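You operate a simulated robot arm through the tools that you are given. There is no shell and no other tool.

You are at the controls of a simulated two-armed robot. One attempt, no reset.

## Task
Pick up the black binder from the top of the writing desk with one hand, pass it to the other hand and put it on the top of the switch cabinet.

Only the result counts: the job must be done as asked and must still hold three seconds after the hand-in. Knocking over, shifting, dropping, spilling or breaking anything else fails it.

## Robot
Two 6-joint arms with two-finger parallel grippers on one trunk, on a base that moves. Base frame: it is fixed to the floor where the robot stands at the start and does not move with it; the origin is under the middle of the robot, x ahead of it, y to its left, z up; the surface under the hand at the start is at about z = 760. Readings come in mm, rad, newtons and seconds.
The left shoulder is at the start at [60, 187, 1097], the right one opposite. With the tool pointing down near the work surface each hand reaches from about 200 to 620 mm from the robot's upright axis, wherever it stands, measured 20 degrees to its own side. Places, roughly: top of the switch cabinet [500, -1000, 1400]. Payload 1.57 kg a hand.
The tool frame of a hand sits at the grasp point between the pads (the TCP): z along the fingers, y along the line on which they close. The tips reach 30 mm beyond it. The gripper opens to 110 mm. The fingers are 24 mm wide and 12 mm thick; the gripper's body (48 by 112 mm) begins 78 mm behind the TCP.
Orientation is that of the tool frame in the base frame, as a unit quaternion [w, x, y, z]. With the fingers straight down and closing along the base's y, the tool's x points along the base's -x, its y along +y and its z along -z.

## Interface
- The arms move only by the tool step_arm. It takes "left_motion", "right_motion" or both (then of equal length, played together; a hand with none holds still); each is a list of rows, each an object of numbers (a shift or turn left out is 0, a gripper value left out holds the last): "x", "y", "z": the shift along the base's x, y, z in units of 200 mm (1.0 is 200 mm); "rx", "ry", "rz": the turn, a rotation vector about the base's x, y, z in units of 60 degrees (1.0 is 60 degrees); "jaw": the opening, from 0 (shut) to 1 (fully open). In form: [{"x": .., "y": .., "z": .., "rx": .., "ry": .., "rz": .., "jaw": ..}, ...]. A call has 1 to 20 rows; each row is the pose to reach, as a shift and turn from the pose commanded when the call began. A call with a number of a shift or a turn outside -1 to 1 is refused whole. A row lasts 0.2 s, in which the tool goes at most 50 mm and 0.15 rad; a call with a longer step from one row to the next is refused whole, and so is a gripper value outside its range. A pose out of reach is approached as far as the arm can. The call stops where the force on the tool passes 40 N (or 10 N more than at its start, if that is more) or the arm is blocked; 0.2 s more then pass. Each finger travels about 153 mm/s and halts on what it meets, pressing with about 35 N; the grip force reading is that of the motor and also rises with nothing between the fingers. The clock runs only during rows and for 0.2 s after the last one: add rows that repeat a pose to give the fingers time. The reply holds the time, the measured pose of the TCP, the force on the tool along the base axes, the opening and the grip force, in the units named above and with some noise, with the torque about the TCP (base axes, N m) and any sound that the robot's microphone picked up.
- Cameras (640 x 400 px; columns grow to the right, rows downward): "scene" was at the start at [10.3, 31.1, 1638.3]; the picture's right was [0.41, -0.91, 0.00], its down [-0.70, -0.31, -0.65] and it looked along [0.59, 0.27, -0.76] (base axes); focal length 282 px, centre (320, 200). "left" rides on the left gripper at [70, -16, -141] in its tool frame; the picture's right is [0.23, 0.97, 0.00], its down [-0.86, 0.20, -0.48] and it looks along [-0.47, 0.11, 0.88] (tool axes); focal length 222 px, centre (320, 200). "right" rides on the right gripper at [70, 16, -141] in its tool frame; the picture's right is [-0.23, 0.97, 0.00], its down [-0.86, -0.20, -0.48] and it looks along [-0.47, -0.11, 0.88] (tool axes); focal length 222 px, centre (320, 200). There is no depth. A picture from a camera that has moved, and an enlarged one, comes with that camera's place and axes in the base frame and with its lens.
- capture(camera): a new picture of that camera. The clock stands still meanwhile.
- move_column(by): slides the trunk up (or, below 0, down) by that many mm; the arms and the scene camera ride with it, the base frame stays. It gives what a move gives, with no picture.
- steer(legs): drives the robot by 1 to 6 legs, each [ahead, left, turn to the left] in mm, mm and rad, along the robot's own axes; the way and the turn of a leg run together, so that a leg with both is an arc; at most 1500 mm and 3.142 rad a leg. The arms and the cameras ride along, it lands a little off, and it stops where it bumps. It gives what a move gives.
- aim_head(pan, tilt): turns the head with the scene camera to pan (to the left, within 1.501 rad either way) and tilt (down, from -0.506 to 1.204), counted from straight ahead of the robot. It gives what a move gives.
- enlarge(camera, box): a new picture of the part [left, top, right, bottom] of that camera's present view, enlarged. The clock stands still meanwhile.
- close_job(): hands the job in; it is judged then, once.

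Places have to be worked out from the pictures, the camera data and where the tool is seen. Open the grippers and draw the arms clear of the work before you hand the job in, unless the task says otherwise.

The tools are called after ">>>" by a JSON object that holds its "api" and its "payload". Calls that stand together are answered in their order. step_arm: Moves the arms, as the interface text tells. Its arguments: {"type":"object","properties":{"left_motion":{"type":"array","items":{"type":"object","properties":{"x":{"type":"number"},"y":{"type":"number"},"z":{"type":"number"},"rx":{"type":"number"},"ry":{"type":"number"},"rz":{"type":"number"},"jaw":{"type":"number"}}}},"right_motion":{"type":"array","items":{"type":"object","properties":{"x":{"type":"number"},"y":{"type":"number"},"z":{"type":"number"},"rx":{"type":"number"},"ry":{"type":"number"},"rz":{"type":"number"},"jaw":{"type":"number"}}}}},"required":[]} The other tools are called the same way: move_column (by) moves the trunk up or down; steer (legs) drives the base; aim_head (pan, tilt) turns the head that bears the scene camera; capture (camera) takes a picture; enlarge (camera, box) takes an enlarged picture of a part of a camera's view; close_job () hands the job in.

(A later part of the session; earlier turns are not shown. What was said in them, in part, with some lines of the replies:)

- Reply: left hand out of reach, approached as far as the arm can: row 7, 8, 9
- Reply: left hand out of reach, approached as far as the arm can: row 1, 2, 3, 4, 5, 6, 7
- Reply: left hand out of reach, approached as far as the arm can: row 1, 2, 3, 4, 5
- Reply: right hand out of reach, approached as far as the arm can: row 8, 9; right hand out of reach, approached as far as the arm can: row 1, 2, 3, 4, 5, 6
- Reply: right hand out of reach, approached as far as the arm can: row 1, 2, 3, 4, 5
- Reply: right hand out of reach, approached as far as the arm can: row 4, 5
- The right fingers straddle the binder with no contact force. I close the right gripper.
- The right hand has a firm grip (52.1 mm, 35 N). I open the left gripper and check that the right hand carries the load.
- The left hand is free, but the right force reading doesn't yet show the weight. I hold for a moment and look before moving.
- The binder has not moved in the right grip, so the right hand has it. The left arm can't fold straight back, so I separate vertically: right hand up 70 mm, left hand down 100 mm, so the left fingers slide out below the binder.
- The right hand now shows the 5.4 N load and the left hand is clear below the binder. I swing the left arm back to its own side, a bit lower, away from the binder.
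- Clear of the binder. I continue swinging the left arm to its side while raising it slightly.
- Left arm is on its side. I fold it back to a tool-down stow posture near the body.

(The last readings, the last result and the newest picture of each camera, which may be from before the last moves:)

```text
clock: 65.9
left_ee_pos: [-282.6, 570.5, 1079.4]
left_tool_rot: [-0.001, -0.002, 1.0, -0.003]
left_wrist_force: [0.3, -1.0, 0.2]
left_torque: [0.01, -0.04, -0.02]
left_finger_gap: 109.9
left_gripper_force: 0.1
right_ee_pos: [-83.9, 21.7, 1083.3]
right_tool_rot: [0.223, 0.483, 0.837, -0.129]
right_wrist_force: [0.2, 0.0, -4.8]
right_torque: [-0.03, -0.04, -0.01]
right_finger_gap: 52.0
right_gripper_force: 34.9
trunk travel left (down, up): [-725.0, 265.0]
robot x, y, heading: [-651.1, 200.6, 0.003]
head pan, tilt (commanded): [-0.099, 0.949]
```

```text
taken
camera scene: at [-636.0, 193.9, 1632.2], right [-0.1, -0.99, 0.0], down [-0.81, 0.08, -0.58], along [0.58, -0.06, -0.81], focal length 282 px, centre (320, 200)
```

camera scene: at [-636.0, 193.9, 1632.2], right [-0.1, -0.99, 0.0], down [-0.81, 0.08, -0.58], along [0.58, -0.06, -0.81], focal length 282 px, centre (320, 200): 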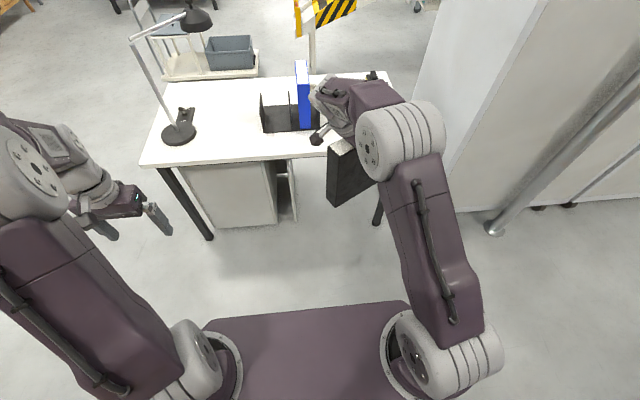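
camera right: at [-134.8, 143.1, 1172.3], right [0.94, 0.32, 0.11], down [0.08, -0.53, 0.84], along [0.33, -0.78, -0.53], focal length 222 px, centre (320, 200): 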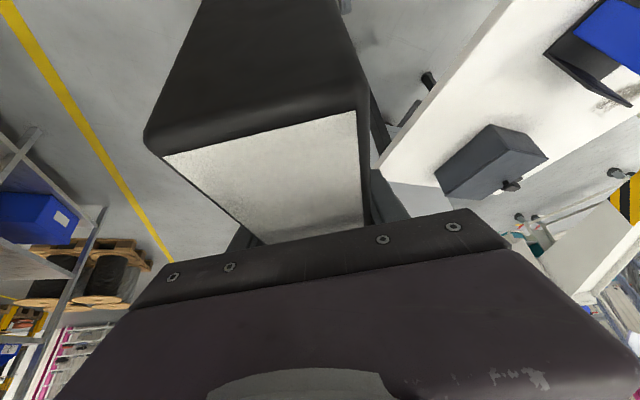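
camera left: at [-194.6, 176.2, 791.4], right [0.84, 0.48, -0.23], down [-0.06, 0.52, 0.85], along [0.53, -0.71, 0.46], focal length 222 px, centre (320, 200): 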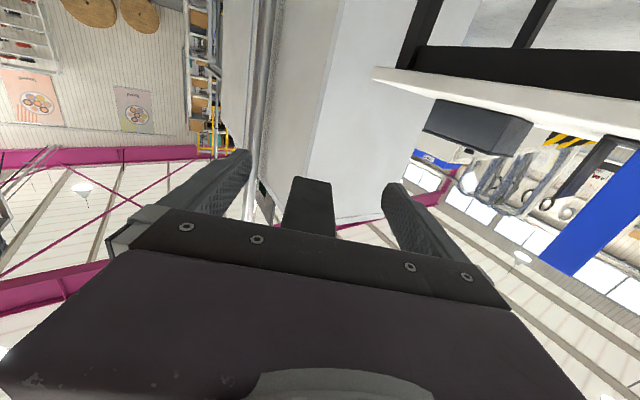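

The left arm is stowed. I now turn the right hand and binder back to face straight ahead (yaw 0) and bring it over its own shoulder line.

>>> {"api": "step_arm", "payload": {"right_motion": [{"x": -0.04, "y": -0.01, "z": 0.03, "rz": 0.11}, {"x": -0.1, "y": -0.02, "z": 0.06, "rz": 0.22}, {"x": -0.16, "y": -0.03, "z": 0.1, "rz": 0.33}, {"x": -0.23, "y": -0.04, "z": 0.14, "rz": 0.45}, {"x": -0.3, "y": -0.05, "z": 0.18, "rz": 0.56}, {"x": -0.37, "y": -0.06, "z": 0.22, "rz": 0.67}, {"x": -0.43, "y": -0.07, "z": 0.25, "rz": 0.78}, {"x": -0.49, "y": -0.09, "z": 0.28, "rz": 0.89}, {"x": -0.55, "y": -0.1, "z": 0.3, "rz": 1.0}, {"x": -0.55, "y": -0.1, "z": 0.3, "rz": 1.0}]}}

>>> {"api": "capture", "payload": {"camera": "scene"}}

>>> {"api": "capture", "payload": {"camera": "right"}}

```text
clock: 68.1
left_ee_pos: [-281.1, 570.8, 1080.5]
left_tool_rot: [0.0, -0.002, 1.0, -0.002]
left_wrist_force: [0.0, 0.6, 0.4]
left_torque: [0.02, 0.01, -0.01]
left_finger_gap: 109.9
left_gripper_force: 0.1
right_ee_pos: [-194.1, -1.3, 1143.0]
right_tool_rot: [0.258, 0.001, 0.966, 0.0]
right_wrist_force: [0.1, 0.1, -4.4]
right_torque: [-0.01, -0.07, 0.0]
right_finger_gap: 52.1
right_gripper_force: 34.6
trunk travel left (down, up): [-725.0, 265.0]
robot x, y, heading: [-648.3, 198.6, 0.001]
head pan, tilt (commanded): [-0.099, 0.949]
```

```text
taken
camera scene: at [-636.0, 193.9, 1632.2], right [-0.1, -0.99, 0.0], down [-0.81, 0.08, -0.58], along [0.58, -0.06, -0.81], focal length 282 px, centre (320, 200)
```

scene: 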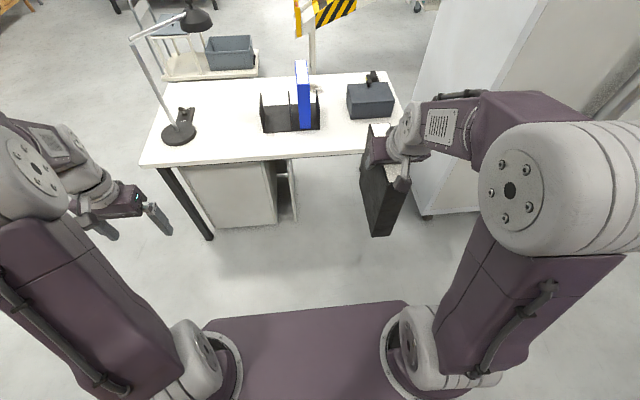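

```text
taken
camera right: at [-324.6, 15.8, 1232.1], right [0.2, 0.97, 0.11], down [0.5, -0.2, 0.84], along [0.84, -0.11, -0.53], focal length 222 px, centre (320, 200)
```

right: 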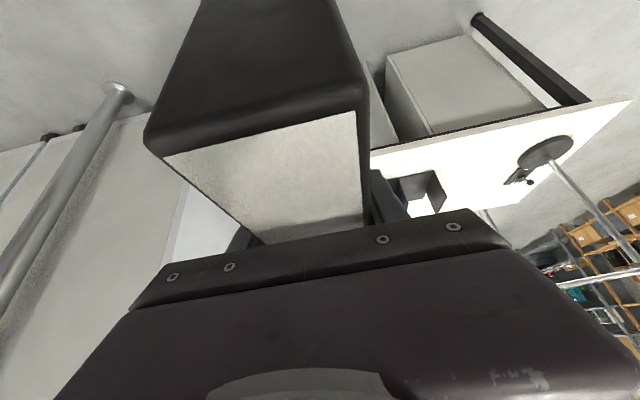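

The binder sits unchanged in the right grip. I strafe the base right along the free aisle to y≈−680, keeping x≈−650, then raise the trunk.

>>> {"api": "steer", "payload": {"legs": [[0, -440, 0], [0, -440, 0]]}}

>>> {"api": "move_column", "payload": {"by": 265}}

>>> {"api": "aim_head", "payload": {"pan": -0.1, "tilt": 0.4}}

>>> {"api": "capture", "payload": {"camera": "scene"}}

>>> {"api": "capture", "payload": {"camera": "right"}}

```text
clock: 73.0
left_ee_pos: [-282.2, -306.3, 1080.8]
left_tool_rot: [0.0, 0.0, 1.0, -0.002]
left_wrist_force: [-0.6, -0.2, 0.8]
left_torque: [-0.02, 0.0, 0.01]
left_finger_gap: 109.7
left_gripper_force: 0.1
right_ee_pos: [-194.4, -877.8, 1143.3]
right_tool_rot: [0.259, 0.002, 0.966, 0.0]
right_wrist_force: [-0.1, 0.1, -4.9]
right_torque: [-0.01, -0.05, 0.0]
right_finger_gap: 52.0
right_gripper_force: 34.5
trunk travel left (down, up): [-725.0, 265.0]
robot x, y, heading: [-650.5, -676.9, -0.006]
head pan, tilt (commanded): [-0.099, 0.949]
```

```text
clock: 75.8
left_ee_pos: [-280.8, -306.4, 1344.5]
left_tool_rot: [0.0, 0.0, 1.0, -0.002]
left_wrist_force: [0.6, 0.6, 0.6]
left_torque: [-0.01, 0.02, 0.0]
left_finger_gap: 109.9
left_gripper_force: 0.0
right_ee_pos: [-194.1, -879.9, 1408.2]
right_tool_rot: [0.257, 0.002, 0.966, -0.001]
right_wrist_force: [-0.6, -0.3, -6.2]
right_torque: [0.01, -0.04, 0.01]
right_finger_gap: 51.6
right_gripper_force: 34.9
trunk travel left (down, up): [-990.0, 0.0]
robot x, y, heading: [-649.0, -676.3, 0.002]
head pan, tilt (commanded): [-0.099, 0.949]
```

```text
clock: 76.7
left_ee_pos: [-280.8, -307.0, 1344.8]
left_tool_rot: [-0.001, 0.0, 1.0, -0.002]
left_wrist_force: [-0.3, -0.4, -0.5]
left_torque: [0.01, 0.04, 0.05]
left_finger_gap: 110.2
left_gripper_force: 0.1
right_ee_pos: [-196.0, -879.1, 1408.1]
right_tool_rot: [0.257, 0.001, 0.966, 0.0]
right_wrist_force: [-0.1, 0.3, -6.0]
right_torque: [0.04, -0.03, 0.02]
right_finger_gap: 51.9
right_gripper_force: 34.9
trunk travel left (down, up): [-990.0, 0.0]
robot x, y, heading: [-649.1, -674.8, -0.005]
head pan, tilt (commanded): [-0.099, 0.4]
```

```text
taken
camera scene: at [-617.3, -684.8, 1943.7], right [-0.1, -0.99, 0.0], down [-0.39, 0.04, -0.92], along [0.92, -0.09, -0.39], focal length 282 px, centre (320, 200)
```

scene: 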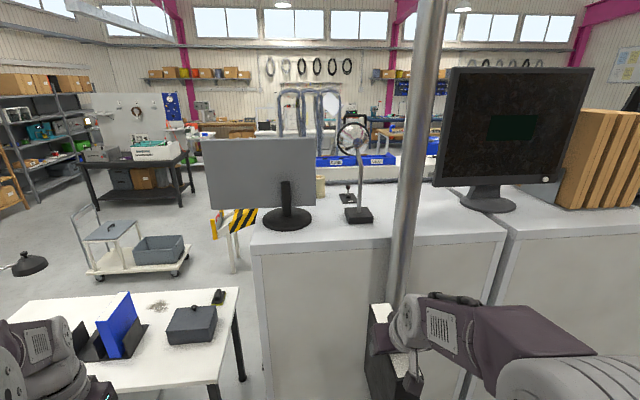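

```text
taken
camera right: at [-326.0, -861.8, 1497.2], right [0.2, 0.97, 0.11], down [0.5, -0.2, 0.84], along [0.84, -0.11, -0.53], focal length 222 px, centre (320, 200)
```

right: 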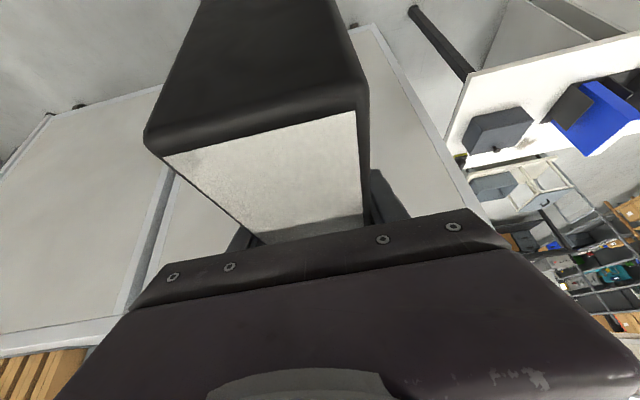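

The trunk is up (shoulder at ~1362). Now the cabinet top is visible: monitor on the left, work light, and the pole in front of it; I zoom in to measure the edges and free area.

>>> {"api": "enlarge", "payload": {"camera": "scene", "box": [230, 130, 430, 270]}}

>>> {"api": "enlarge", "payload": {"camera": "scene", "box": [380, 130, 560, 270]}}

```text
2.86 times, centred on (330, 200) of scene
camera zoom: at [-617.3, -684.8, 1943.7], right [-0.1, -0.99, 0.0], down [-0.39, 0.04, -0.92], along [0.92, -0.09, -0.39], focal length 806 px, centre (291, 200)
```

zoom: 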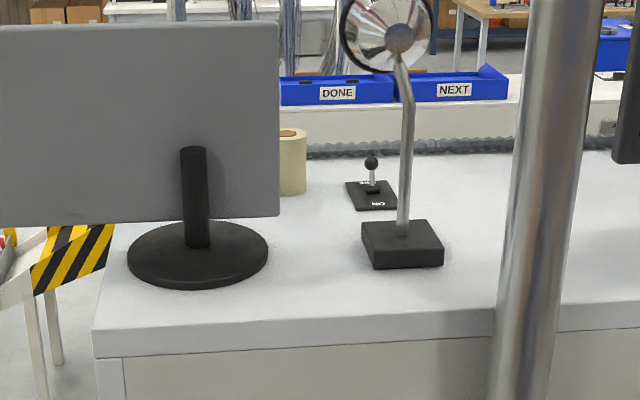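

```text
2.86 times, centred on (470, 200) of scene
camera zoom: at [-617.3, -684.8, 1943.7], right [-0.1, -0.99, 0.0], down [-0.39, 0.04, -0.92], along [0.92, -0.09, -0.39], focal length 806 px, centre (-109, 200)
```

zoom: 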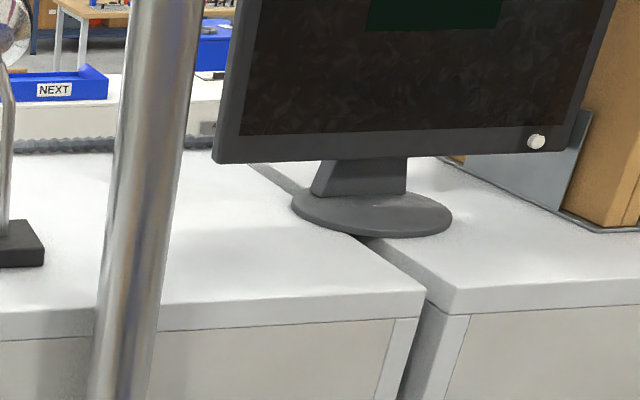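

Combining views, the cabinet top is at z≈1410, front edge x≈245, left corner y≈−530; the monitor foot (centre ≈(413,−656), r≈100) and the light's base (y≈−900 to −1020) leave a free lane around y≈−828. Still well away from the cabinet, I raise the right hand to placement height to test reach.

>>> {"api": "step_arm", "payload": {"right_motion": [{"z": 0.15}, {"z": 0.35}, {"z": 0.55}, {"z": 0.75}, {"z": 0.95}, {"z": 1.0}, {"z": 1.0}]}}

>>> {"api": "capture", "payload": {"camera": "right"}}

```text
clock: 78.3
left_ee_pos: [-280.8, -307.2, 1344.2]
left_tool_rot: [-0.001, 0.0, 1.0, -0.001]
left_wrist_force: [-0.7, 0.2, -1.1]
left_torque: [-0.04, -0.01, -0.02]
left_finger_gap: 110.0
left_gripper_force: 0.1
right_ee_pos: [-194.3, -878.8, 1607.6]
right_tool_rot: [0.258, 0.002, 0.966, -0.001]
right_wrist_force: [0.8, 0.4, -5.6]
right_torque: [0.03, -0.09, -0.04]
right_finger_gap: 51.8
right_gripper_force: 35.1
trunk travel left (down, up): [-990.0, 0.0]
robot x, y, heading: [-653.0, -677.9, -0.003]
head pan, tilt (commanded): [-0.099, 0.4]
```

```text
taken
camera right: at [-325.7, -860.8, 1696.8], right [0.2, 0.97, 0.11], down [0.5, -0.2, 0.84], along [0.84, -0.11, -0.53], focal length 222 px, centre (320, 200)
```

right: 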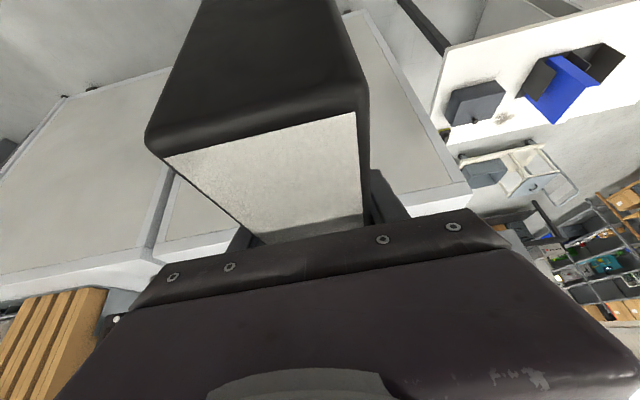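

Placement height is reachable. I add 20 mm of clearance, then drive 350 mm ahead and ~50 mm left so the binder's front end stops just short of the cabinet edge, and re-measure there.

>>> {"api": "step_arm", "payload": {"right_motion": [{"z": 0.05}, {"z": 0.1}, {"z": 0.1}]}}

>>> {"api": "steer", "payload": {"legs": [[330, 50, 0]]}}

>>> {"api": "aim_head", "payload": {"pan": -0.25, "tilt": 0.6}}

>>> {"api": "capture", "payload": {"camera": "scene"}}

>>> {"api": "capture", "payload": {"camera": "right"}}

```text
clock: 79.1
left_ee_pos: [-280.9, -307.6, 1344.7]
left_tool_rot: [-0.001, 0.0, 1.0, -0.002]
left_wrist_force: [-0.5, 0.4, 0.8]
left_torque: [0.02, 0.0, -0.02]
left_finger_gap: 109.9
left_gripper_force: 0.0
right_ee_pos: [-194.4, -879.6, 1626.3]
right_tool_rot: [0.259, 0.001, 0.966, 0.0]
right_wrist_force: [-0.1, -0.5, -5.5]
right_torque: [0.0, -0.07, 0.02]
right_finger_gap: 51.8
right_gripper_force: 34.9
trunk travel left (down, up): [-990.0, 0.0]
robot x, y, heading: [-651.9, -677.5, -0.007]
head pan, tilt (commanded): [-0.099, 0.4]
```

```text
clock: 81.3
left_ee_pos: [45.1, -261.6, 1346.0]
left_tool_rot: [0.001, 0.002, 1.0, -0.001]
left_wrist_force: [-0.2, -0.3, -0.1]
left_torque: [-0.01, -0.02, -0.02]
left_finger_gap: 109.9
left_gripper_force: 0.0
right_ee_pos: [126.2, -835.0, 1629.0]
right_tool_rot: [0.26, 0.004, 0.966, -0.001]
right_wrist_force: [-0.4, -0.5, -5.2]
right_torque: [0.0, -0.13, 0.01]
right_finger_gap: 52.1
right_gripper_force: 35.3
trunk travel left (down, up): [-990.0, 0.0]
robot x, y, heading: [-320.6, -628.3, -0.006]
head pan, tilt (commanded): [-0.099, 0.4]
```

```text
clock: 82.0
left_ee_pos: [45.4, -261.5, 1345.7]
left_tool_rot: [0.0, 0.002, 1.0, -0.003]
left_wrist_force: [-0.5, -0.2, 0.7]
left_torque: [-0.02, -0.01, -0.02]
left_finger_gap: 110.0
left_gripper_force: 0.0
right_ee_pos: [130.0, -833.6, 1628.3]
right_tool_rot: [0.259, 0.005, 0.966, -0.001]
right_wrist_force: [-0.1, -0.9, -5.4]
right_torque: [-0.02, -0.06, 0.0]
right_finger_gap: 52.0
right_gripper_force: 35.6
trunk travel left (down, up): [-990.0, 0.0]
robot x, y, heading: [-322.5, -629.7, -0.008]
head pan, tilt (commanded): [-0.25, 0.6]
```

```text
taken
camera scene: at [-298.5, -650.6, 1925.7], right [-0.25, -0.97, 0.0], down [-0.55, 0.14, -0.83], along [0.8, -0.21, -0.56], focal length 282 px, centre (320, 200)
```

scene: 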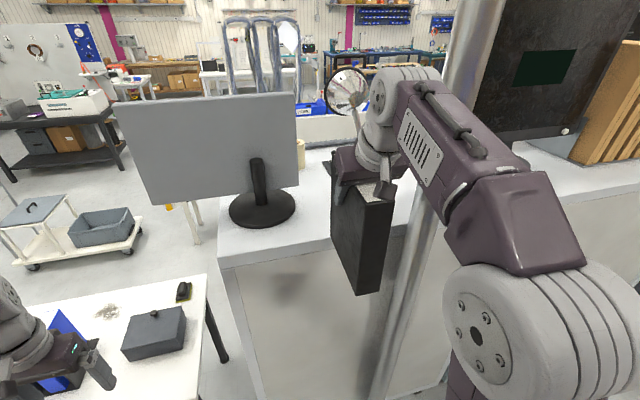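

```text
taken
camera right: at [-1.3, -816.1, 1716.4], right [0.2, 0.97, 0.11], down [0.5, -0.2, 0.84], along [0.84, -0.12, -0.53], focal length 222 px, centre (320, 200)
```

right: 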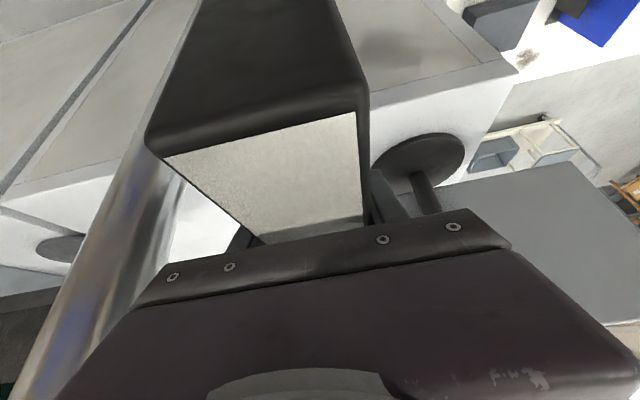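

The arm and binder are well clear of the pole. I zoom in from here to re-measure the cabinet's edge, monitor foot and the light.

>>> {"api": "enlarge", "payload": {"camera": "scene", "box": [200, 120, 440, 310]}}

>>> {"api": "enlarge", "payload": {"camera": "right", "box": [340, 40, 560, 240]}}

```text
2.11 times, centred on (320, 215) of scene
camera zoom: at [-298.5, -650.6, 1925.7], right [-0.25, -0.97, 0.0], down [-0.55, 0.14, -0.83], along [0.8, -0.21, -0.56], focal length 594 px, centre (320, 168)
```

zoom: 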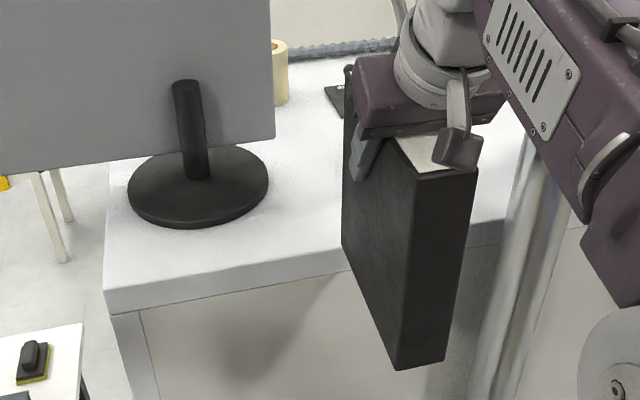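

```text
2.00 times, centred on (450, 140) of right
camera zoom: at [-1.3, -816.1, 1716.4], right [0.2, 0.97, 0.11], down [0.5, -0.2, 0.84], along [0.84, -0.12, -0.53], focal length 444 px, centre (60, 320)
```

zoom: 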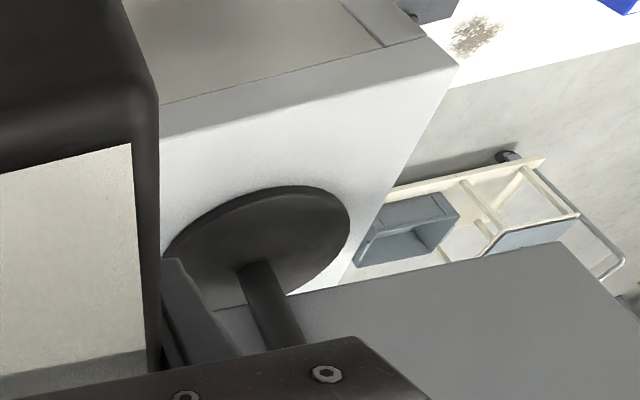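

Consistent results: cabinet top z≈1412, front edge x≈246; lane between monitor foot (to y≈−758) and light base (from y≈−900) centred at y≈−829; binder bottom is at z≈1451, level. I pull the left hand back 100 mm for safety, then drive ahead 228 mm.

>>> {"api": "step_arm", "payload": {"left_motion": [{"x": -0.2}, {"x": -0.4}, {"x": -0.5}, {"x": -0.5}]}}

>>> {"api": "steer", "payload": {"legs": [[110, 4, 0.006]]}}

>>> {"api": "capture", "payload": {"camera": "scene"}}

>>> {"api": "capture", "payload": {"camera": "right"}}

```text
clock: 83.0
left_ee_pos: [-50.8, -260.8, 1344.5]
left_tool_rot: [-0.002, 0.001, 1.0, -0.001]
left_wrist_force: [0.4, 0.5, 0.3]
left_torque: [-0.04, -0.01, -0.02]
left_finger_gap: 109.9
left_gripper_force: 0.1
right_ee_pos: [133.0, -833.9, 1627.8]
right_tool_rot: [0.258, 0.003, 0.966, 0.0]
right_wrist_force: [0.3, 0.5, -5.9]
right_torque: [0.01, -0.07, 0.0]
right_finger_gap: 51.9
right_gripper_force: 35.0
trunk travel left (down, up): [-990.0, 0.0]
robot x, y, heading: [-324.6, -625.2, -0.006]
head pan, tilt (commanded): [-0.25, 0.6]
```

```text
clock: 84.2
left_ee_pos: [43.7, -257.1, 1348.8]
left_tool_rot: [0.003, -0.002, 1.0, -0.002]
left_wrist_force: [-1.1, 0.2, -0.3]
left_torque: [-0.01, -0.09, 0.03]
left_finger_gap: 110.2
left_gripper_force: 0.1
right_ee_pos: [229.6, -827.3, 1631.4]
right_tool_rot: [0.263, 0.0, 0.965, 0.0]
right_wrist_force: [-1.5, -0.2, -5.5]
right_torque: [0.0, -0.08, 0.01]
right_finger_gap: 52.1
right_gripper_force: 35.0
trunk travel left (down, up): [-990.0, 0.0]
robot x, y, heading: [-211.8, -621.3, 0.003]
head pan, tilt (commanded): [-0.25, 0.6]
```

```text
taken
camera scene: at [-202.7, -647.3, 1925.8], right [-0.25, -0.97, 0.0], down [-0.54, 0.14, -0.83], along [0.8, -0.2, -0.56], focal length 282 px, centre (320, 200)
```

scene: 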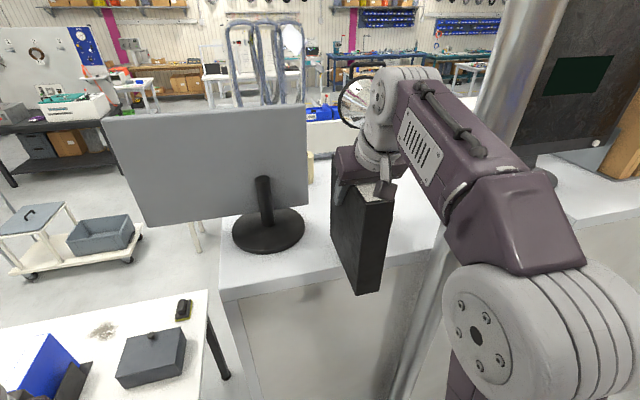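

```text
taken
camera right: at [97.2, -810.4, 1719.0], right [0.2, 0.97, 0.12], down [0.49, -0.2, 0.85], along [0.85, -0.11, -0.52], focal length 222 px, centre (320, 200)
```

right: 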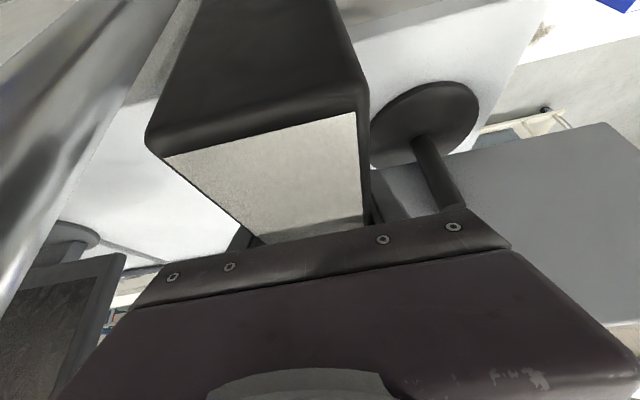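

The readings show a slight backward sway right after the drive (z +3 mm, 0.5° tilt). I let it settle for a second and re-read before going on.

>>> {"api": "step_arm", "payload": {"right_motion": [{"jaw": 0}, {"jaw": 0}, {"jaw": 0}, {"jaw": 0}, {"jaw": 0}]}}

>>> {"api": "step_arm", "payload": {"right_motion": [{"jaw": 0}, {"jaw": 0}, {"jaw": 0}, {"jaw": 0}, {"jaw": 0}]}}

```text
clock: 85.4
left_ee_pos: [54.1, -256.3, 1345.4]
left_tool_rot: [-0.001, -0.002, 1.0, -0.002]
left_wrist_force: [-0.3, -0.5, 0.4]
left_torque: [0.01, -0.01, -0.02]
left_finger_gap: 110.0
left_gripper_force: 0.4
right_ee_pos: [240.8, -825.2, 1627.9]
right_tool_rot: [0.259, 0.0, 0.966, 0.0]
right_wrist_force: [-0.5, 0.8, -5.1]
right_torque: [-0.02, -0.06, -0.02]
right_finger_gap: 51.9
right_gripper_force: 35.0
trunk travel left (down, up): [-990.0, 0.0]
robot x, y, heading: [-215.8, -624.2, 0.002]
head pan, tilt (commanded): [-0.25, 0.6]
```

```text
clock: 86.6
left_ee_pos: [54.6, -256.4, 1345.8]
left_tool_rot: [-0.001, -0.002, 1.0, -0.002]
left_wrist_force: [1.4, -0.1, 0.2]
left_torque: [0.0, 0.01, 0.0]
left_finger_gap: 109.9
left_gripper_force: 0.1
right_ee_pos: [242.9, -826.6, 1626.3]
right_tool_rot: [0.258, 0.0, 0.966, 0.0]
right_wrist_force: [0.9, 0.0, -5.2]
right_torque: [-0.03, -0.07, 0.04]
right_finger_gap: 51.6
right_gripper_force: 35.0
trunk travel left (down, up): [-990.0, 0.0]
robot x, y, heading: [-214.4, -620.9, 0.001]
head pan, tilt (commanded): [-0.25, 0.6]
```

It settled at (242, −826, 1627), level. I cover the remaining 116 mm in two short drives to limit sway.

>>> {"api": "steer", "payload": {"legs": [[58, -1, 0], [58, -1, 0]]}}

>>> {"api": "step_arm", "payload": {"right_motion": [{"jaw": 0}, {"jaw": 0}, {"jaw": 0}, {"jaw": 0}, {"jaw": 0}, {"jaw": 0}, {"jaw": 0}]}}

>>> {"api": "capture", "payload": {"camera": "scene"}}

>>> {"api": "capture", "payload": {"camera": "right"}}

```text
clock: 88.2
left_ee_pos: [157.1, -257.5, 1348.4]
left_tool_rot: [0.005, -0.002, 1.0, -0.002]
left_wrist_force: [-1.3, -0.8, 0.7]
left_torque: [-0.02, -0.11, 0.0]
left_finger_gap: 109.9
left_gripper_force: 0.0
right_ee_pos: [340.4, -828.4, 1632.7]
right_tool_rot: [0.263, 0.0, 0.965, 0.0]
right_wrist_force: [-2.4, -0.5, -5.8]
right_torque: [-0.04, -0.12, 0.02]
right_finger_gap: 51.8
right_gripper_force: 35.0
trunk travel left (down, up): [-990.0, 0.0]
robot x, y, heading: [-100.9, -624.2, -0.003]
head pan, tilt (commanded): [-0.25, 0.6]
```

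```text
clock: 89.8
left_ee_pos: [167.5, -257.4, 1345.6]
left_tool_rot: [0.0, -0.003, 1.0, -0.002]
left_wrist_force: [-0.8, -0.1, -0.7]
left_torque: [0.01, 0.01, 0.02]
left_finger_gap: 110.1
left_gripper_force: 0.1
right_ee_pos: [355.2, -830.0, 1629.5]
right_tool_rot: [0.26, 0.0, 0.966, -0.001]
right_wrist_force: [-0.4, 0.3, -5.5]
right_torque: [0.03, -0.05, 0.0]
right_finger_gap: 51.8
right_gripper_force: 35.4
trunk travel left (down, up): [-990.0, 0.0]
robot x, y, heading: [-101.5, -628.9, 0.005]
head pan, tilt (commanded): [-0.25, 0.6]
```

```text
taken
camera scene: at [-75.3, -648.4, 1925.6], right [-0.25, -0.97, 0.0], down [-0.55, 0.14, -0.83], along [0.8, -0.2, -0.56], focal length 282 px, centre (320, 200)
```

scene: 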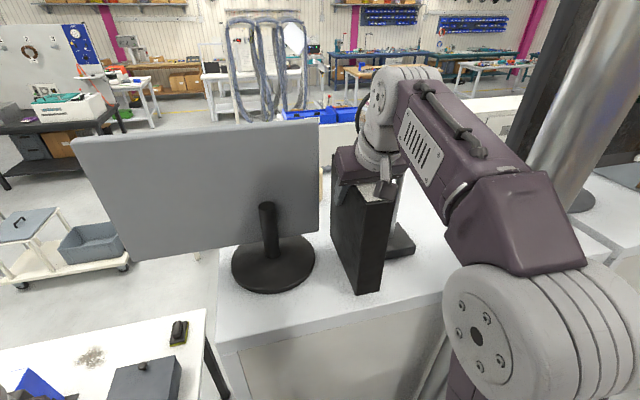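

```text
taken
camera right: at [222.9, -811.4, 1717.2], right [0.2, 0.97, 0.11], down [0.5, -0.2, 0.84], along [0.84, -0.11, -0.53], focal length 222 px, centre (320, 200)
```

right: 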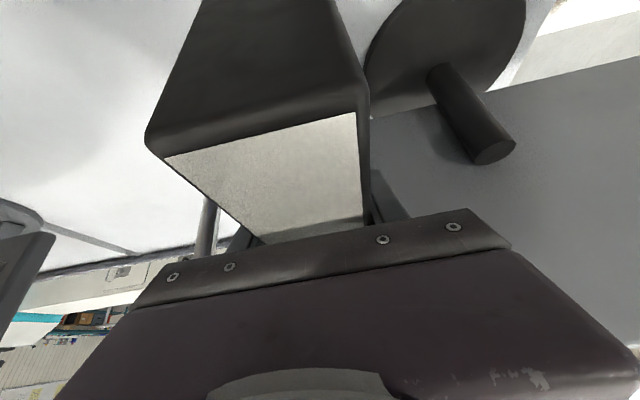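

The binder is now above the cabinet top in the lane. I zoom in to check the gaps to the monitor foot and the light base before lowering.

>>> {"api": "enlarge", "payload": {"camera": "scene", "box": [210, 140, 450, 310]}}

>>> {"api": "enlarge", "payload": {"camera": "right", "box": [100, 0, 520, 260]}}

```text
2.35 times, centred on (330, 225) of scene
camera zoom: at [-75.3, -648.4, 1925.6], right [-0.25, -0.97, 0.0], down [-0.55, 0.14, -0.83], along [0.8, -0.2, -0.56], focal length 663 px, centre (296, 141)
```

zoom: 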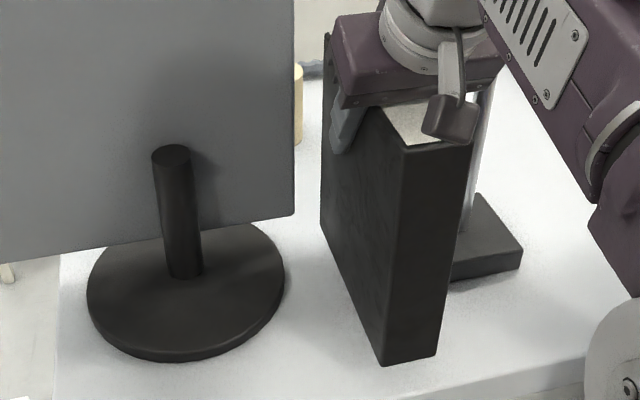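

```text
1.52 times, centred on (310, 130) of right
camera zoom: at [222.9, -811.4, 1717.2], right [0.2, 0.97, 0.11], down [0.5, -0.2, 0.84], along [0.84, -0.11, -0.53], focal length 338 px, centre (335, 307)
```

zoom: 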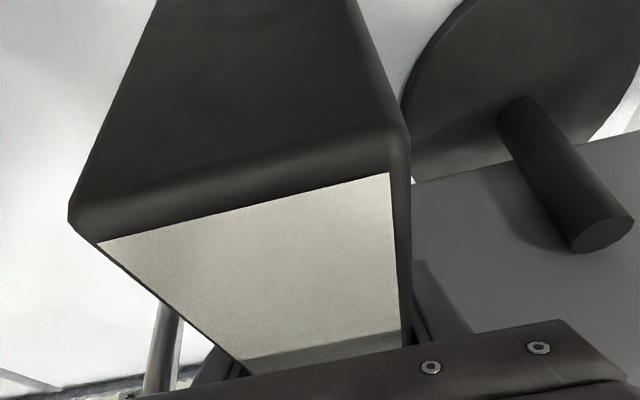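

Gaps look good (≈45 mm on either side). I lower 30 mm first.

>>> {"api": "step_arm", "payload": {"right_motion": [{"z": -0.04}, {"z": -0.08}, {"z": -0.12}, {"z": -0.15}, {"z": -0.15}, {"z": -0.15}]}}

>>> {"api": "enlarge", "payload": {"camera": "scene", "box": [210, 140, 450, 310]}}

```text
clock: 91.2
left_ee_pos: [168.2, -258.3, 1346.0]
left_tool_rot: [0.0, -0.003, 1.0, -0.002]
left_wrist_force: [0.3, 0.1, 0.0]
left_torque: [0.03, -0.02, -0.03]
left_finger_gap: 109.8
left_gripper_force: 0.1
right_ee_pos: [356.3, -829.0, 1598.1]
right_tool_rot: [0.259, 0.0, 0.966, 0.0]
right_wrist_force: [0.1, 0.5, -5.9]
right_torque: [0.01, -0.06, 0.02]
right_finger_gap: 51.8
right_gripper_force: 35.8
trunk travel left (down, up): [-990.0, 0.0]
robot x, y, heading: [-98.2, -627.2, 0.001]
head pan, tilt (commanded): [-0.25, 0.6]
```

```text
2.35 times, centred on (330, 225) of scene
camera zoom: at [-73.1, -648.5, 1925.6], right [-0.25, -0.97, 0.0], down [-0.55, 0.14, -0.82], along [0.8, -0.2, -0.57], focal length 663 px, centre (296, 141)
```

zoom: 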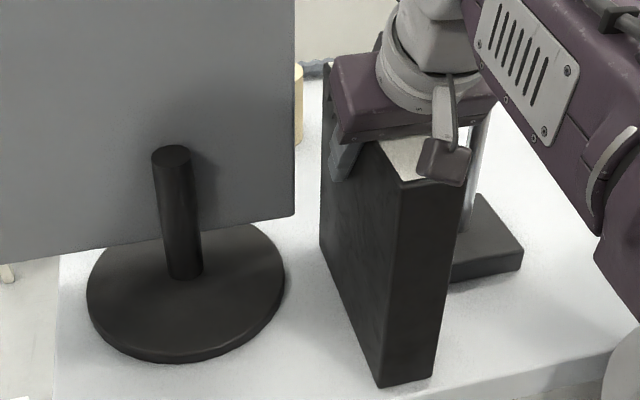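

The binder is a few centimetres above the top with its near end about 12 mm inside the edge. I nudge it 8 mm further in and lower in small steps while watching the force.

>>> {"api": "step_arm", "payload": {"right_motion": [{"x": 0.02, "z": -0.01}, {"x": 0.04, "z": -0.02}, {"x": 0.04, "z": -0.03}, {"x": 0.04, "z": -0.03}]}}

>>> {"api": "step_arm", "payload": {"right_motion": [{"z": -0.01}, {"z": -0.01}]}}

```text
clock: 92.2
left_ee_pos: [165.7, -257.1, 1346.5]
left_tool_rot: [0.001, -0.003, 1.0, -0.002]
left_wrist_force: [-1.3, -0.5, 0.8]
left_torque: [-0.02, -0.02, -0.01]
left_finger_gap: 109.8
left_gripper_force: 0.1
right_ee_pos: [360.8, -827.5, 1596.1]
right_tool_rot: [0.263, 0.0, 0.965, 0.0]
right_wrist_force: [0.3, -3.5, 29.9]
right_torque: [-0.12, -0.23, -0.07]
right_finger_gap: 51.1
right_gripper_force: 35.2
trunk travel left (down, up): [-990.0, 0.0]
robot x, y, heading: [-99.5, -625.7, -0.003]
head pan, tilt (commanded): [-0.25, 0.6]
```

```text
clock: 92.8
left_ee_pos: [165.5, -257.6, 1347.2]
left_tool_rot: [0.0, -0.002, 1.0, -0.002]
left_wrist_force: [-0.1, 0.1, 0.1]
left_torque: [-0.01, -0.02, 0.02]
left_finger_gap: 109.7
left_gripper_force: 0.0
right_ee_pos: [360.6, -826.8, 1591.5]
right_tool_rot: [0.262, -0.001, 0.965, 0.0]
right_wrist_force: [2.1, -2.7, 30.0]
right_torque: [-0.01, 0.14, -0.03]
right_finger_gap: 51.9
right_gripper_force: 34.8
trunk travel left (down, up): [-990.0, 0.0]
robot x, y, heading: [-100.6, -626.9, -0.001]
head pan, tilt (commanded): [-0.25, 0.6]
```

Contact: the vertical force rose to +30 N at TCP z≈1592–1596, so the binder stands on the top. I look at how it sits before easing the pressure.

>>> {"api": "enlarge", "payload": {"camera": "scene", "box": [210, 140, 450, 310]}}

>>> {"api": "capture", "payload": {"camera": "right"}}

```text
2.35 times, centred on (330, 225) of scene
camera zoom: at [-77.5, -647.6, 1925.7], right [-0.25, -0.97, 0.0], down [-0.55, 0.14, -0.83], along [0.8, -0.2, -0.56], focal length 663 px, centre (296, 141)
```

zoom: 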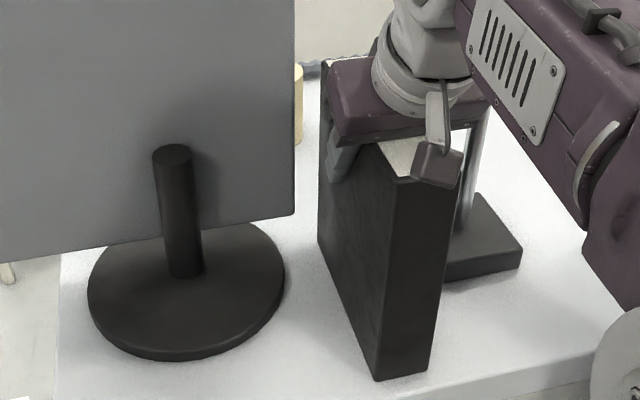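

```text
taken
camera right: at [229.4, -810.9, 1679.8], right [0.2, 0.97, 0.11], down [0.5, -0.2, 0.84], along [0.85, -0.11, -0.52], focal length 222 px, centre (320, 200)
```

right: 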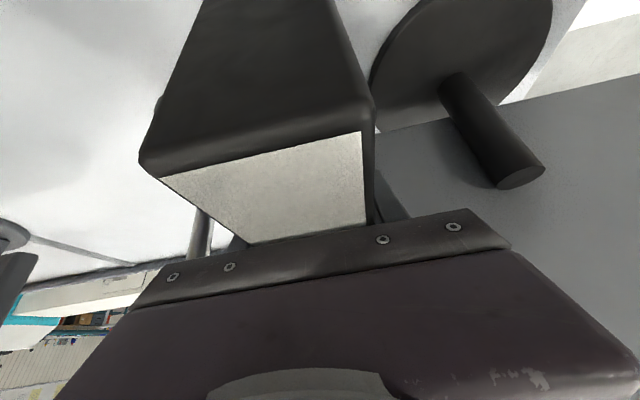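

The binder stands upright in the lane with its near end ~18 mm inside the edge. I ease the hand up in ~1 mm steps to take the pressing force off before opening.

>>> {"api": "step_arm", "payload": {"right_motion": [{"z": 0.005}, {"z": 0.01}, {"z": 0.01}, {"z": 0.01}]}}

```text
clock: 93.8
left_ee_pos: [167.1, -257.2, 1346.7]
left_tool_rot: [0.0, -0.002, 1.0, -0.002]
left_wrist_force: [-0.1, 0.0, -1.1]
left_torque: [-0.01, 0.0, 0.01]
left_finger_gap: 109.9
left_gripper_force: 0.0
right_ee_pos: [360.9, -827.2, 1590.9]
right_tool_rot: [0.258, 0.001, 0.966, 0.0]
right_wrist_force: [-1.8, -0.5, 4.6]
right_torque: [-0.06, -0.47, -0.01]
right_finger_gap: 52.2
right_gripper_force: 34.8
trunk travel left (down, up): [-990.0, 0.0]
robot x, y, heading: [-100.9, -624.5, -0.001]
head pan, tilt (commanded): [-0.25, 0.6]
```

Force is down to +4.6 N. One more millimetre to bring it near zero, then I'll open.

>>> {"api": "step_arm", "payload": {"right_motion": [{"z": 0.004}, {"z": 0.004}, {"z": 0.004}]}}

>>> {"api": "enlarge", "payload": {"camera": "scene", "box": [280, 180, 420, 310]}}

>>> {"api": "capture", "payload": {"camera": "right"}}

```text
clock: 94.5
left_ee_pos: [169.5, -257.4, 1346.1]
left_tool_rot: [-0.001, -0.003, 1.0, -0.002]
left_wrist_force: [0.4, 0.0, -0.6]
left_torque: [-0.01, 0.02, -0.02]
left_finger_gap: 110.0
left_gripper_force: 0.0
right_ee_pos: [363.0, -828.3, 1591.4]
right_tool_rot: [0.258, 0.0, 0.966, 0.0]
right_wrist_force: [-0.3, -0.1, -4.5]
right_torque: [-0.02, -0.06, -0.01]
right_finger_gap: 51.8
right_gripper_force: 34.3
trunk travel left (down, up): [-990.0, 0.0]
robot x, y, heading: [-97.5, -625.2, 0.001]
head pan, tilt (commanded): [-0.25, 0.6]
```

```text
3.08 times, centred on (350, 245) of scene
camera zoom: at [-72.5, -648.5, 1925.5], right [-0.25, -0.97, 0.0], down [-0.55, 0.14, -0.82], along [0.8, -0.2, -0.57], focal length 868 px, centre (228, 62)
```

zoom: 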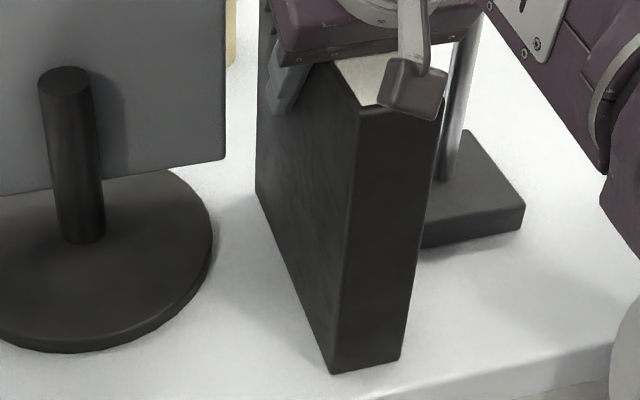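

```text
taken
camera right: at [233.7, -812.1, 1680.8], right [0.2, 0.97, 0.11], down [0.5, -0.2, 0.84], along [0.84, -0.11, -0.53], focal length 222 px, centre (320, 200)
```

right: 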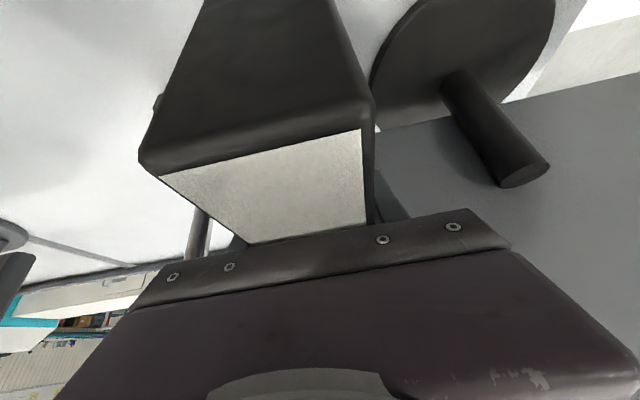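

The force is now −4.5 N, i.e. the binder is just touching, pitched about 1° with its far end down. I tilt the hand 1.2° back and lower 1 mm so it rests flat.

>>> {"api": "step_arm", "payload": {"right_motion": [{"ry": -0.01, "z": -0.003}, {"ry": -0.02, "z": -0.006}, {"ry": -0.02, "z": -0.008}, {"ry": -0.02, "z": -0.008}, {"ry": -0.02, "z": -0.008}]}}

>>> {"api": "enlarge", "payload": {"camera": "scene", "box": [280, 180, 420, 310]}}

```text
clock: 95.8
left_ee_pos: [169.0, -257.5, 1346.2]
left_tool_rot: [-0.001, -0.003, 1.0, -0.002]
left_wrist_force: [0.2, -0.3, -0.5]
left_torque: [0.01, 0.05, -0.03]
left_finger_gap: 109.9
left_gripper_force: 0.1
right_ee_pos: [364.1, -828.1, 1593.1]
right_tool_rot: [0.27, 0.0, 0.963, 0.0]
right_wrist_force: [4.1, -3.0, 14.2]
right_torque: [-0.09, 1.36, 0.24]
right_finger_gap: 52.0
right_gripper_force: 34.3
trunk travel left (down, up): [-990.0, 0.0]
robot x, y, heading: [-98.5, -624.8, 0.002]
head pan, tilt (commanded): [-0.25, 0.6]
```

```text
3.08 times, centred on (350, 245) of scene
camera zoom: at [-73.5, -648.5, 1925.7], right [-0.25, -0.97, 0.0], down [-0.55, 0.14, -0.83], along [0.8, -0.2, -0.56], focal length 868 px, centre (228, 62)
```

zoom: 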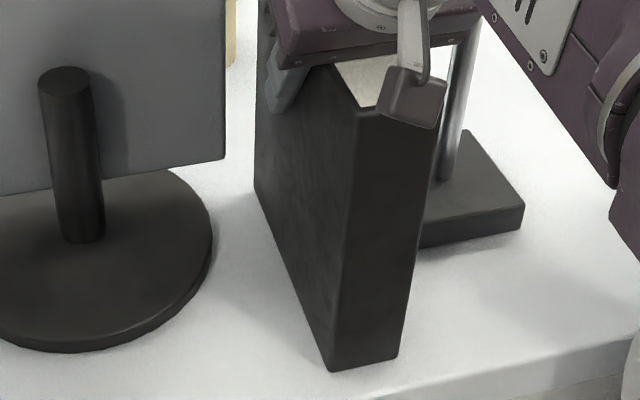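

The torque jump (1.36 Nm) shows the spine side was already resting, so the binder is flat and my tilt was unneeded. I undo most of it and relax the force.

>>> {"api": "step_arm", "payload": {"right_motion": [{"ry": 0.008, "z": 0.001}, {"ry": 0.016, "z": 0.003}, {"ry": 0.016, "z": 0.003}, {"ry": 0.016, "z": 0.003}, {"ry": 0.016, "z": 0.003}]}}

```text
clock: 97.0
left_ee_pos: [169.7, -257.6, 1344.7]
left_tool_rot: [-0.001, -0.003, 1.0, -0.002]
left_wrist_force: [0.1, 0.1, 1.4]
left_torque: [0.02, -0.02, 0.0]
left_finger_gap: 110.0
left_gripper_force: 0.1
right_ee_pos: [363.8, -826.2, 1591.1]
right_tool_rot: [0.26, -0.001, 0.966, 0.0]
right_wrist_force: [1.2, 0.2, -2.1]
right_torque: [0.14, -0.49, 0.06]
right_finger_gap: 52.2
right_gripper_force: 34.8
trunk travel left (down, up): [-990.0, 0.0]
robot x, y, heading: [-98.2, -626.0, -0.0]
head pan, tilt (commanded): [-0.25, 0.6]
```

Nearly relaxed (−2.1 N). I open the right gripper gradually.

>>> {"api": "step_arm", "payload": {"right_motion": [{"jaw": 0.48}, {"jaw": 0.52}, {"jaw": 0.6}, {"jaw": 0.75}, {"jaw": 1.0}, {"jaw": 1.0}, {"jaw": 1.0}]}}

>>> {"api": "capture", "payload": {"camera": "right"}}

>>> {"api": "enlarge", "payload": {"camera": "scene", "box": [210, 140, 450, 310]}}

```text
clock: 98.5
left_ee_pos: [169.9, -256.8, 1345.4]
left_tool_rot: [-0.001, -0.002, 1.0, -0.002]
left_wrist_force: [0.6, 0.4, -0.1]
left_torque: [0.01, 0.0, 0.02]
left_finger_gap: 110.1
left_gripper_force: 0.0
right_ee_pos: [364.0, -827.7, 1592.3]
right_tool_rot: [0.261, 0.0, 0.965, 0.0]
right_wrist_force: [-0.3, -0.4, 0.4]
right_torque: [0.04, 0.0, -0.02]
right_finger_gap: 109.9
right_gripper_force: 0.0
trunk travel left (down, up): [-990.0, 0.0]
robot x, y, heading: [-98.3, -625.2, 0.002]
head pan, tilt (commanded): [-0.25, 0.6]
```

```text
taken
camera right: at [232.2, -810.7, 1680.4], right [0.2, 0.97, 0.11], down [0.5, -0.2, 0.84], along [0.84, -0.11, -0.52], focal length 222 px, centre (320, 200)
```

right: 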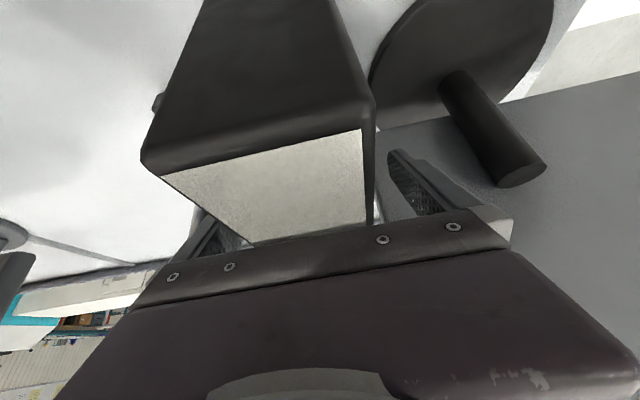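

```text
2.35 times, centred on (330, 225) of scene
camera zoom: at [-73.4, -648.0, 1925.6], right [-0.25, -0.97, 0.0], down [-0.55, 0.14, -0.83], along [0.8, -0.2, -0.56], focal length 663 px, centre (296, 141)
```

zoom: 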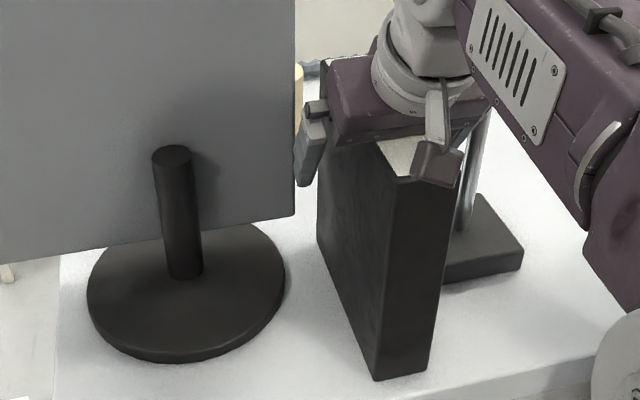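

The binder stands by itself with the gripper open (forces near zero). I lift the right hand slightly along its axis and draw it straight back off the binder.

>>> {"api": "step_arm", "payload": {"right_motion": [{"x": -0.03, "z": 0.05}, {"x": -0.07, "z": 0.1}, {"x": -0.13, "z": 0.15}, {"x": -0.25, "z": 0.16}, {"x": -0.4, "z": 0.16}, {"x": -0.55, "z": 0.16}, {"x": -0.7, "z": 0.16}, {"x": -0.85, "z": 0.16}, {"x": -1.0, "z": 0.16}, {"x": -1.0, "z": 0.16}]}}

>>> {"api": "capture", "payload": {"camera": "scene"}}

>>> {"api": "capture", "payload": {"camera": "right"}}

```text
clock: 100.8
left_ee_pos: [168.7, -257.1, 1346.7]
left_tool_rot: [0.0, -0.002, 1.0, -0.002]
left_wrist_force: [-0.8, 0.9, -0.4]
left_torque: [0.01, 0.03, 0.0]
left_finger_gap: 110.0
left_gripper_force: 0.0
right_ee_pos: [236.6, -837.6, 1673.6]
right_tool_rot: [0.259, 0.0, 0.966, 0.0]
right_wrist_force: [-0.4, -0.1, 0.8]
right_torque: [0.0, -0.02, 0.01]
right_finger_gap: 110.1
right_gripper_force: 0.1
right hand out of reach, approached as far as the arm can: row 6, 7, 8, 9, 10
trunk travel left (down, up): [-990.0, 0.0]
robot x, y, heading: [-102.1, -623.2, -0.001]
head pan, tilt (commanded): [-0.25, 0.6]
```

```text
taken
camera scene: at [-73.4, -648.0, 1925.6], right [-0.25, -0.97, 0.0], down [-0.55, 0.14, -0.83], along [0.8, -0.2, -0.56], focal length 282 px, centre (320, 200)
```

scene: 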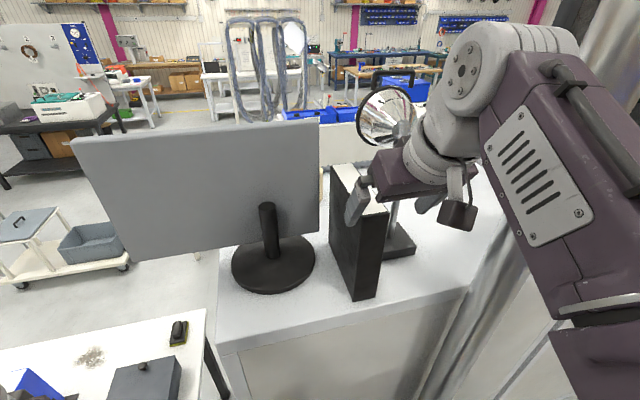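

```text
taken
camera right: at [105.9, -820.2, 1762.4], right [0.2, 0.97, 0.11], down [0.5, -0.2, 0.84], along [0.84, -0.11, -0.53], focal length 222 px, centre (320, 200)
```

right: 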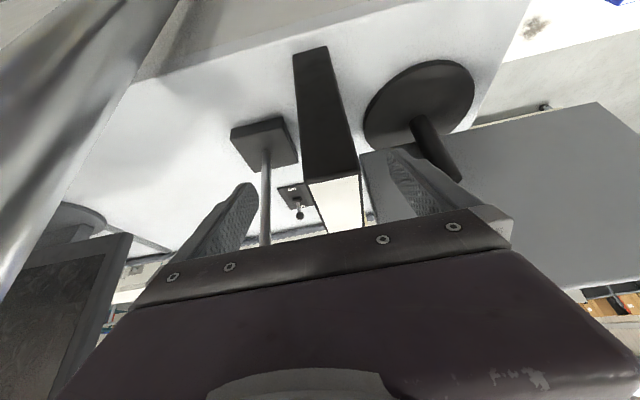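

The binder remains standing and the right hand is free, just behind and above it with fingers clear to both sides. I back the base straight away, first gently.

>>> {"api": "steer", "payload": {"legs": [[-60, 0, 0], [-240, 0, 0]]}}

>>> {"api": "capture", "payload": {"camera": "scene"}}

>>> {"api": "capture", "payload": {"camera": "right"}}

```text
clock: 103.1
left_ee_pos: [-125.6, -258.9, 1345.1]
left_tool_rot: [-0.004, -0.003, 1.0, -0.002]
left_wrist_force: [0.3, -0.7, 0.1]
left_torque: [0.0, 0.06, -0.01]
left_finger_gap: 110.1
left_gripper_force: 0.1
right_ee_pos: [-55.5, -837.9, 1671.2]
right_tool_rot: [0.256, -0.001, 0.967, 0.0]
right_wrist_force: [1.3, 0.5, -0.6]
right_torque: [-0.01, 0.04, 0.01]
right_finger_gap: 110.0
right_gripper_force: 0.0
trunk travel left (down, up): [-990.0, 0.0]
robot x, y, heading: [-399.3, -625.3, -0.002]
head pan, tilt (commanded): [-0.25, 0.6]
```

```text
taken
camera scene: at [-364.3, -648.4, 1925.4], right [-0.25, -0.97, 0.0], down [-0.55, 0.14, -0.82], along [0.8, -0.2, -0.57], focal length 282 px, centre (320, 200)
```

scene: 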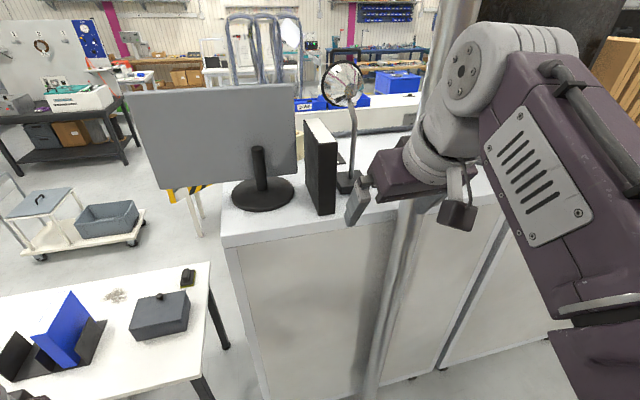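

```text
taken
camera right: at [-185.7, -820.5, 1760.7], right [0.2, 0.97, 0.11], down [0.51, -0.2, 0.84], along [0.84, -0.11, -0.53], focal length 222 px, centre (320, 200)
```

right: 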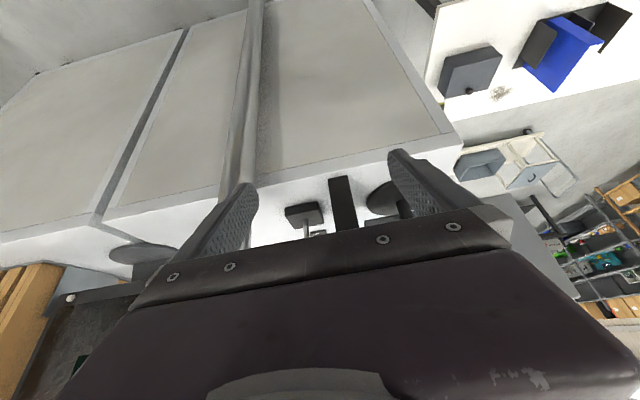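

The base is 300 mm back and the binder stands on the cabinet between monitor and light. A final close look.

>>> {"api": "enlarge", "payload": {"camera": "scene", "box": [210, 50, 410, 240]}}

>>> {"api": "step_arm", "payload": {"right_motion": [{"x": -0.05}, {"x": -0.05}, {"x": -0.05}, {"x": -0.05}]}}

>>> {"api": "capture", "payload": {"camera": "scene"}}

```text
2.11 times, centred on (310, 145) of scene
camera zoom: at [-364.3, -648.4, 1925.4], right [-0.25, -0.97, 0.0], down [-0.55, 0.14, -0.82], along [0.8, -0.2, -0.57], focal length 594 px, centre (341, 316)
```

zoom: 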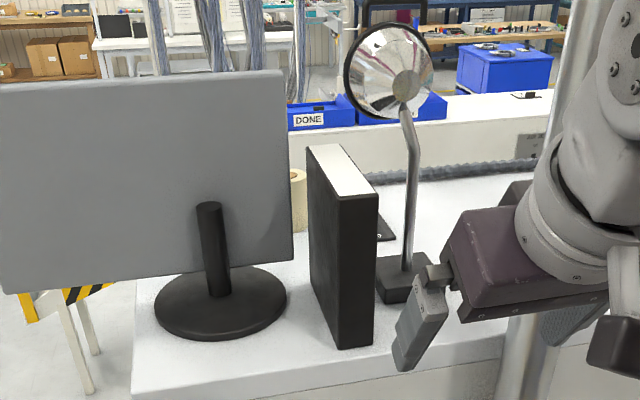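

```text
clock: 104.1
left_ee_pos: [-136.6, -256.4, 1346.3]
left_tool_rot: [0.001, -0.003, 1.0, -0.001]
left_wrist_force: [-0.2, -0.4, 0.7]
left_torque: [0.04, -0.02, 0.01]
left_finger_gap: 110.3
left_gripper_force: 0.0
right_ee_pos: [-72.7, -838.8, 1678.4]
right_tool_rot: [0.26, -0.001, 0.966, 0.0]
right_wrist_force: [-0.5, -0.4, -0.5]
right_torque: [0.0, -0.01, -0.01]
right_finger_gap: 110.1
right_gripper_force: 0.1
right hand out of reach, approached as far as the arm can: row 1, 2, 3, 4
trunk travel left (down, up): [-990.0, 0.0]
robot x, y, heading: [-403.9, -627.2, 0.003]
head pan, tilt (commanded): [-0.25, 0.6]
```

```text
taken
camera scene: at [-379.6, -648.4, 1925.7], right [-0.25, -0.97, 0.0], down [-0.55, 0.14, -0.83], along [0.8, -0.2, -0.56], focal length 282 px, centre (320, 200)
```

scene: 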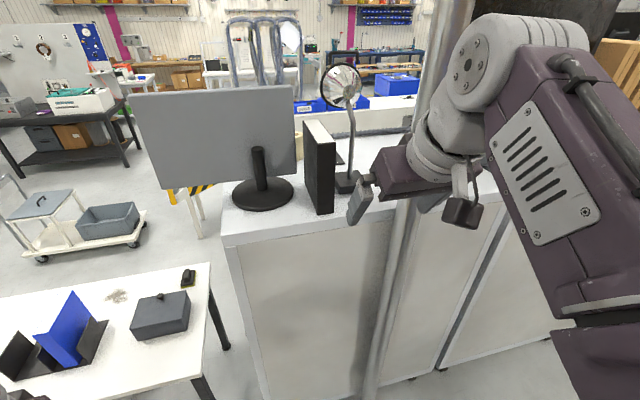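

The binder stands upright and steady on the switch cabinet's top, nothing else has moved, both grippers are open and the arms are clear. I hand the job in.

>>> {"api": "close_job", "payload": {}}

```text
The job is handed in.
```

The black binder is standing upright on top of the switch cabinet, between the monitor and the work light. The job is handed in; I haven't seen the verdict.

- **Pick-up and hand-over:** the left hand took the binder from the desk by its spine end. The right hand then gripped it by the top edge, and the left hand let go.
- **Placement:** the near end of the binder sits roughly 15–20 mm inside the cabinet's front edge, with about 45 mm clear on each side. After release it stood on its own.
- **Other objects:** in the last pictures the lamp, blue binder, cash box, monitor and work light showed no sign of having been moved. The readings gave no sign of contact with anything but the binder and the cabinet top.
- **End state:** both grippers are open, and the base is backed about 300 mm away from the cabinet.
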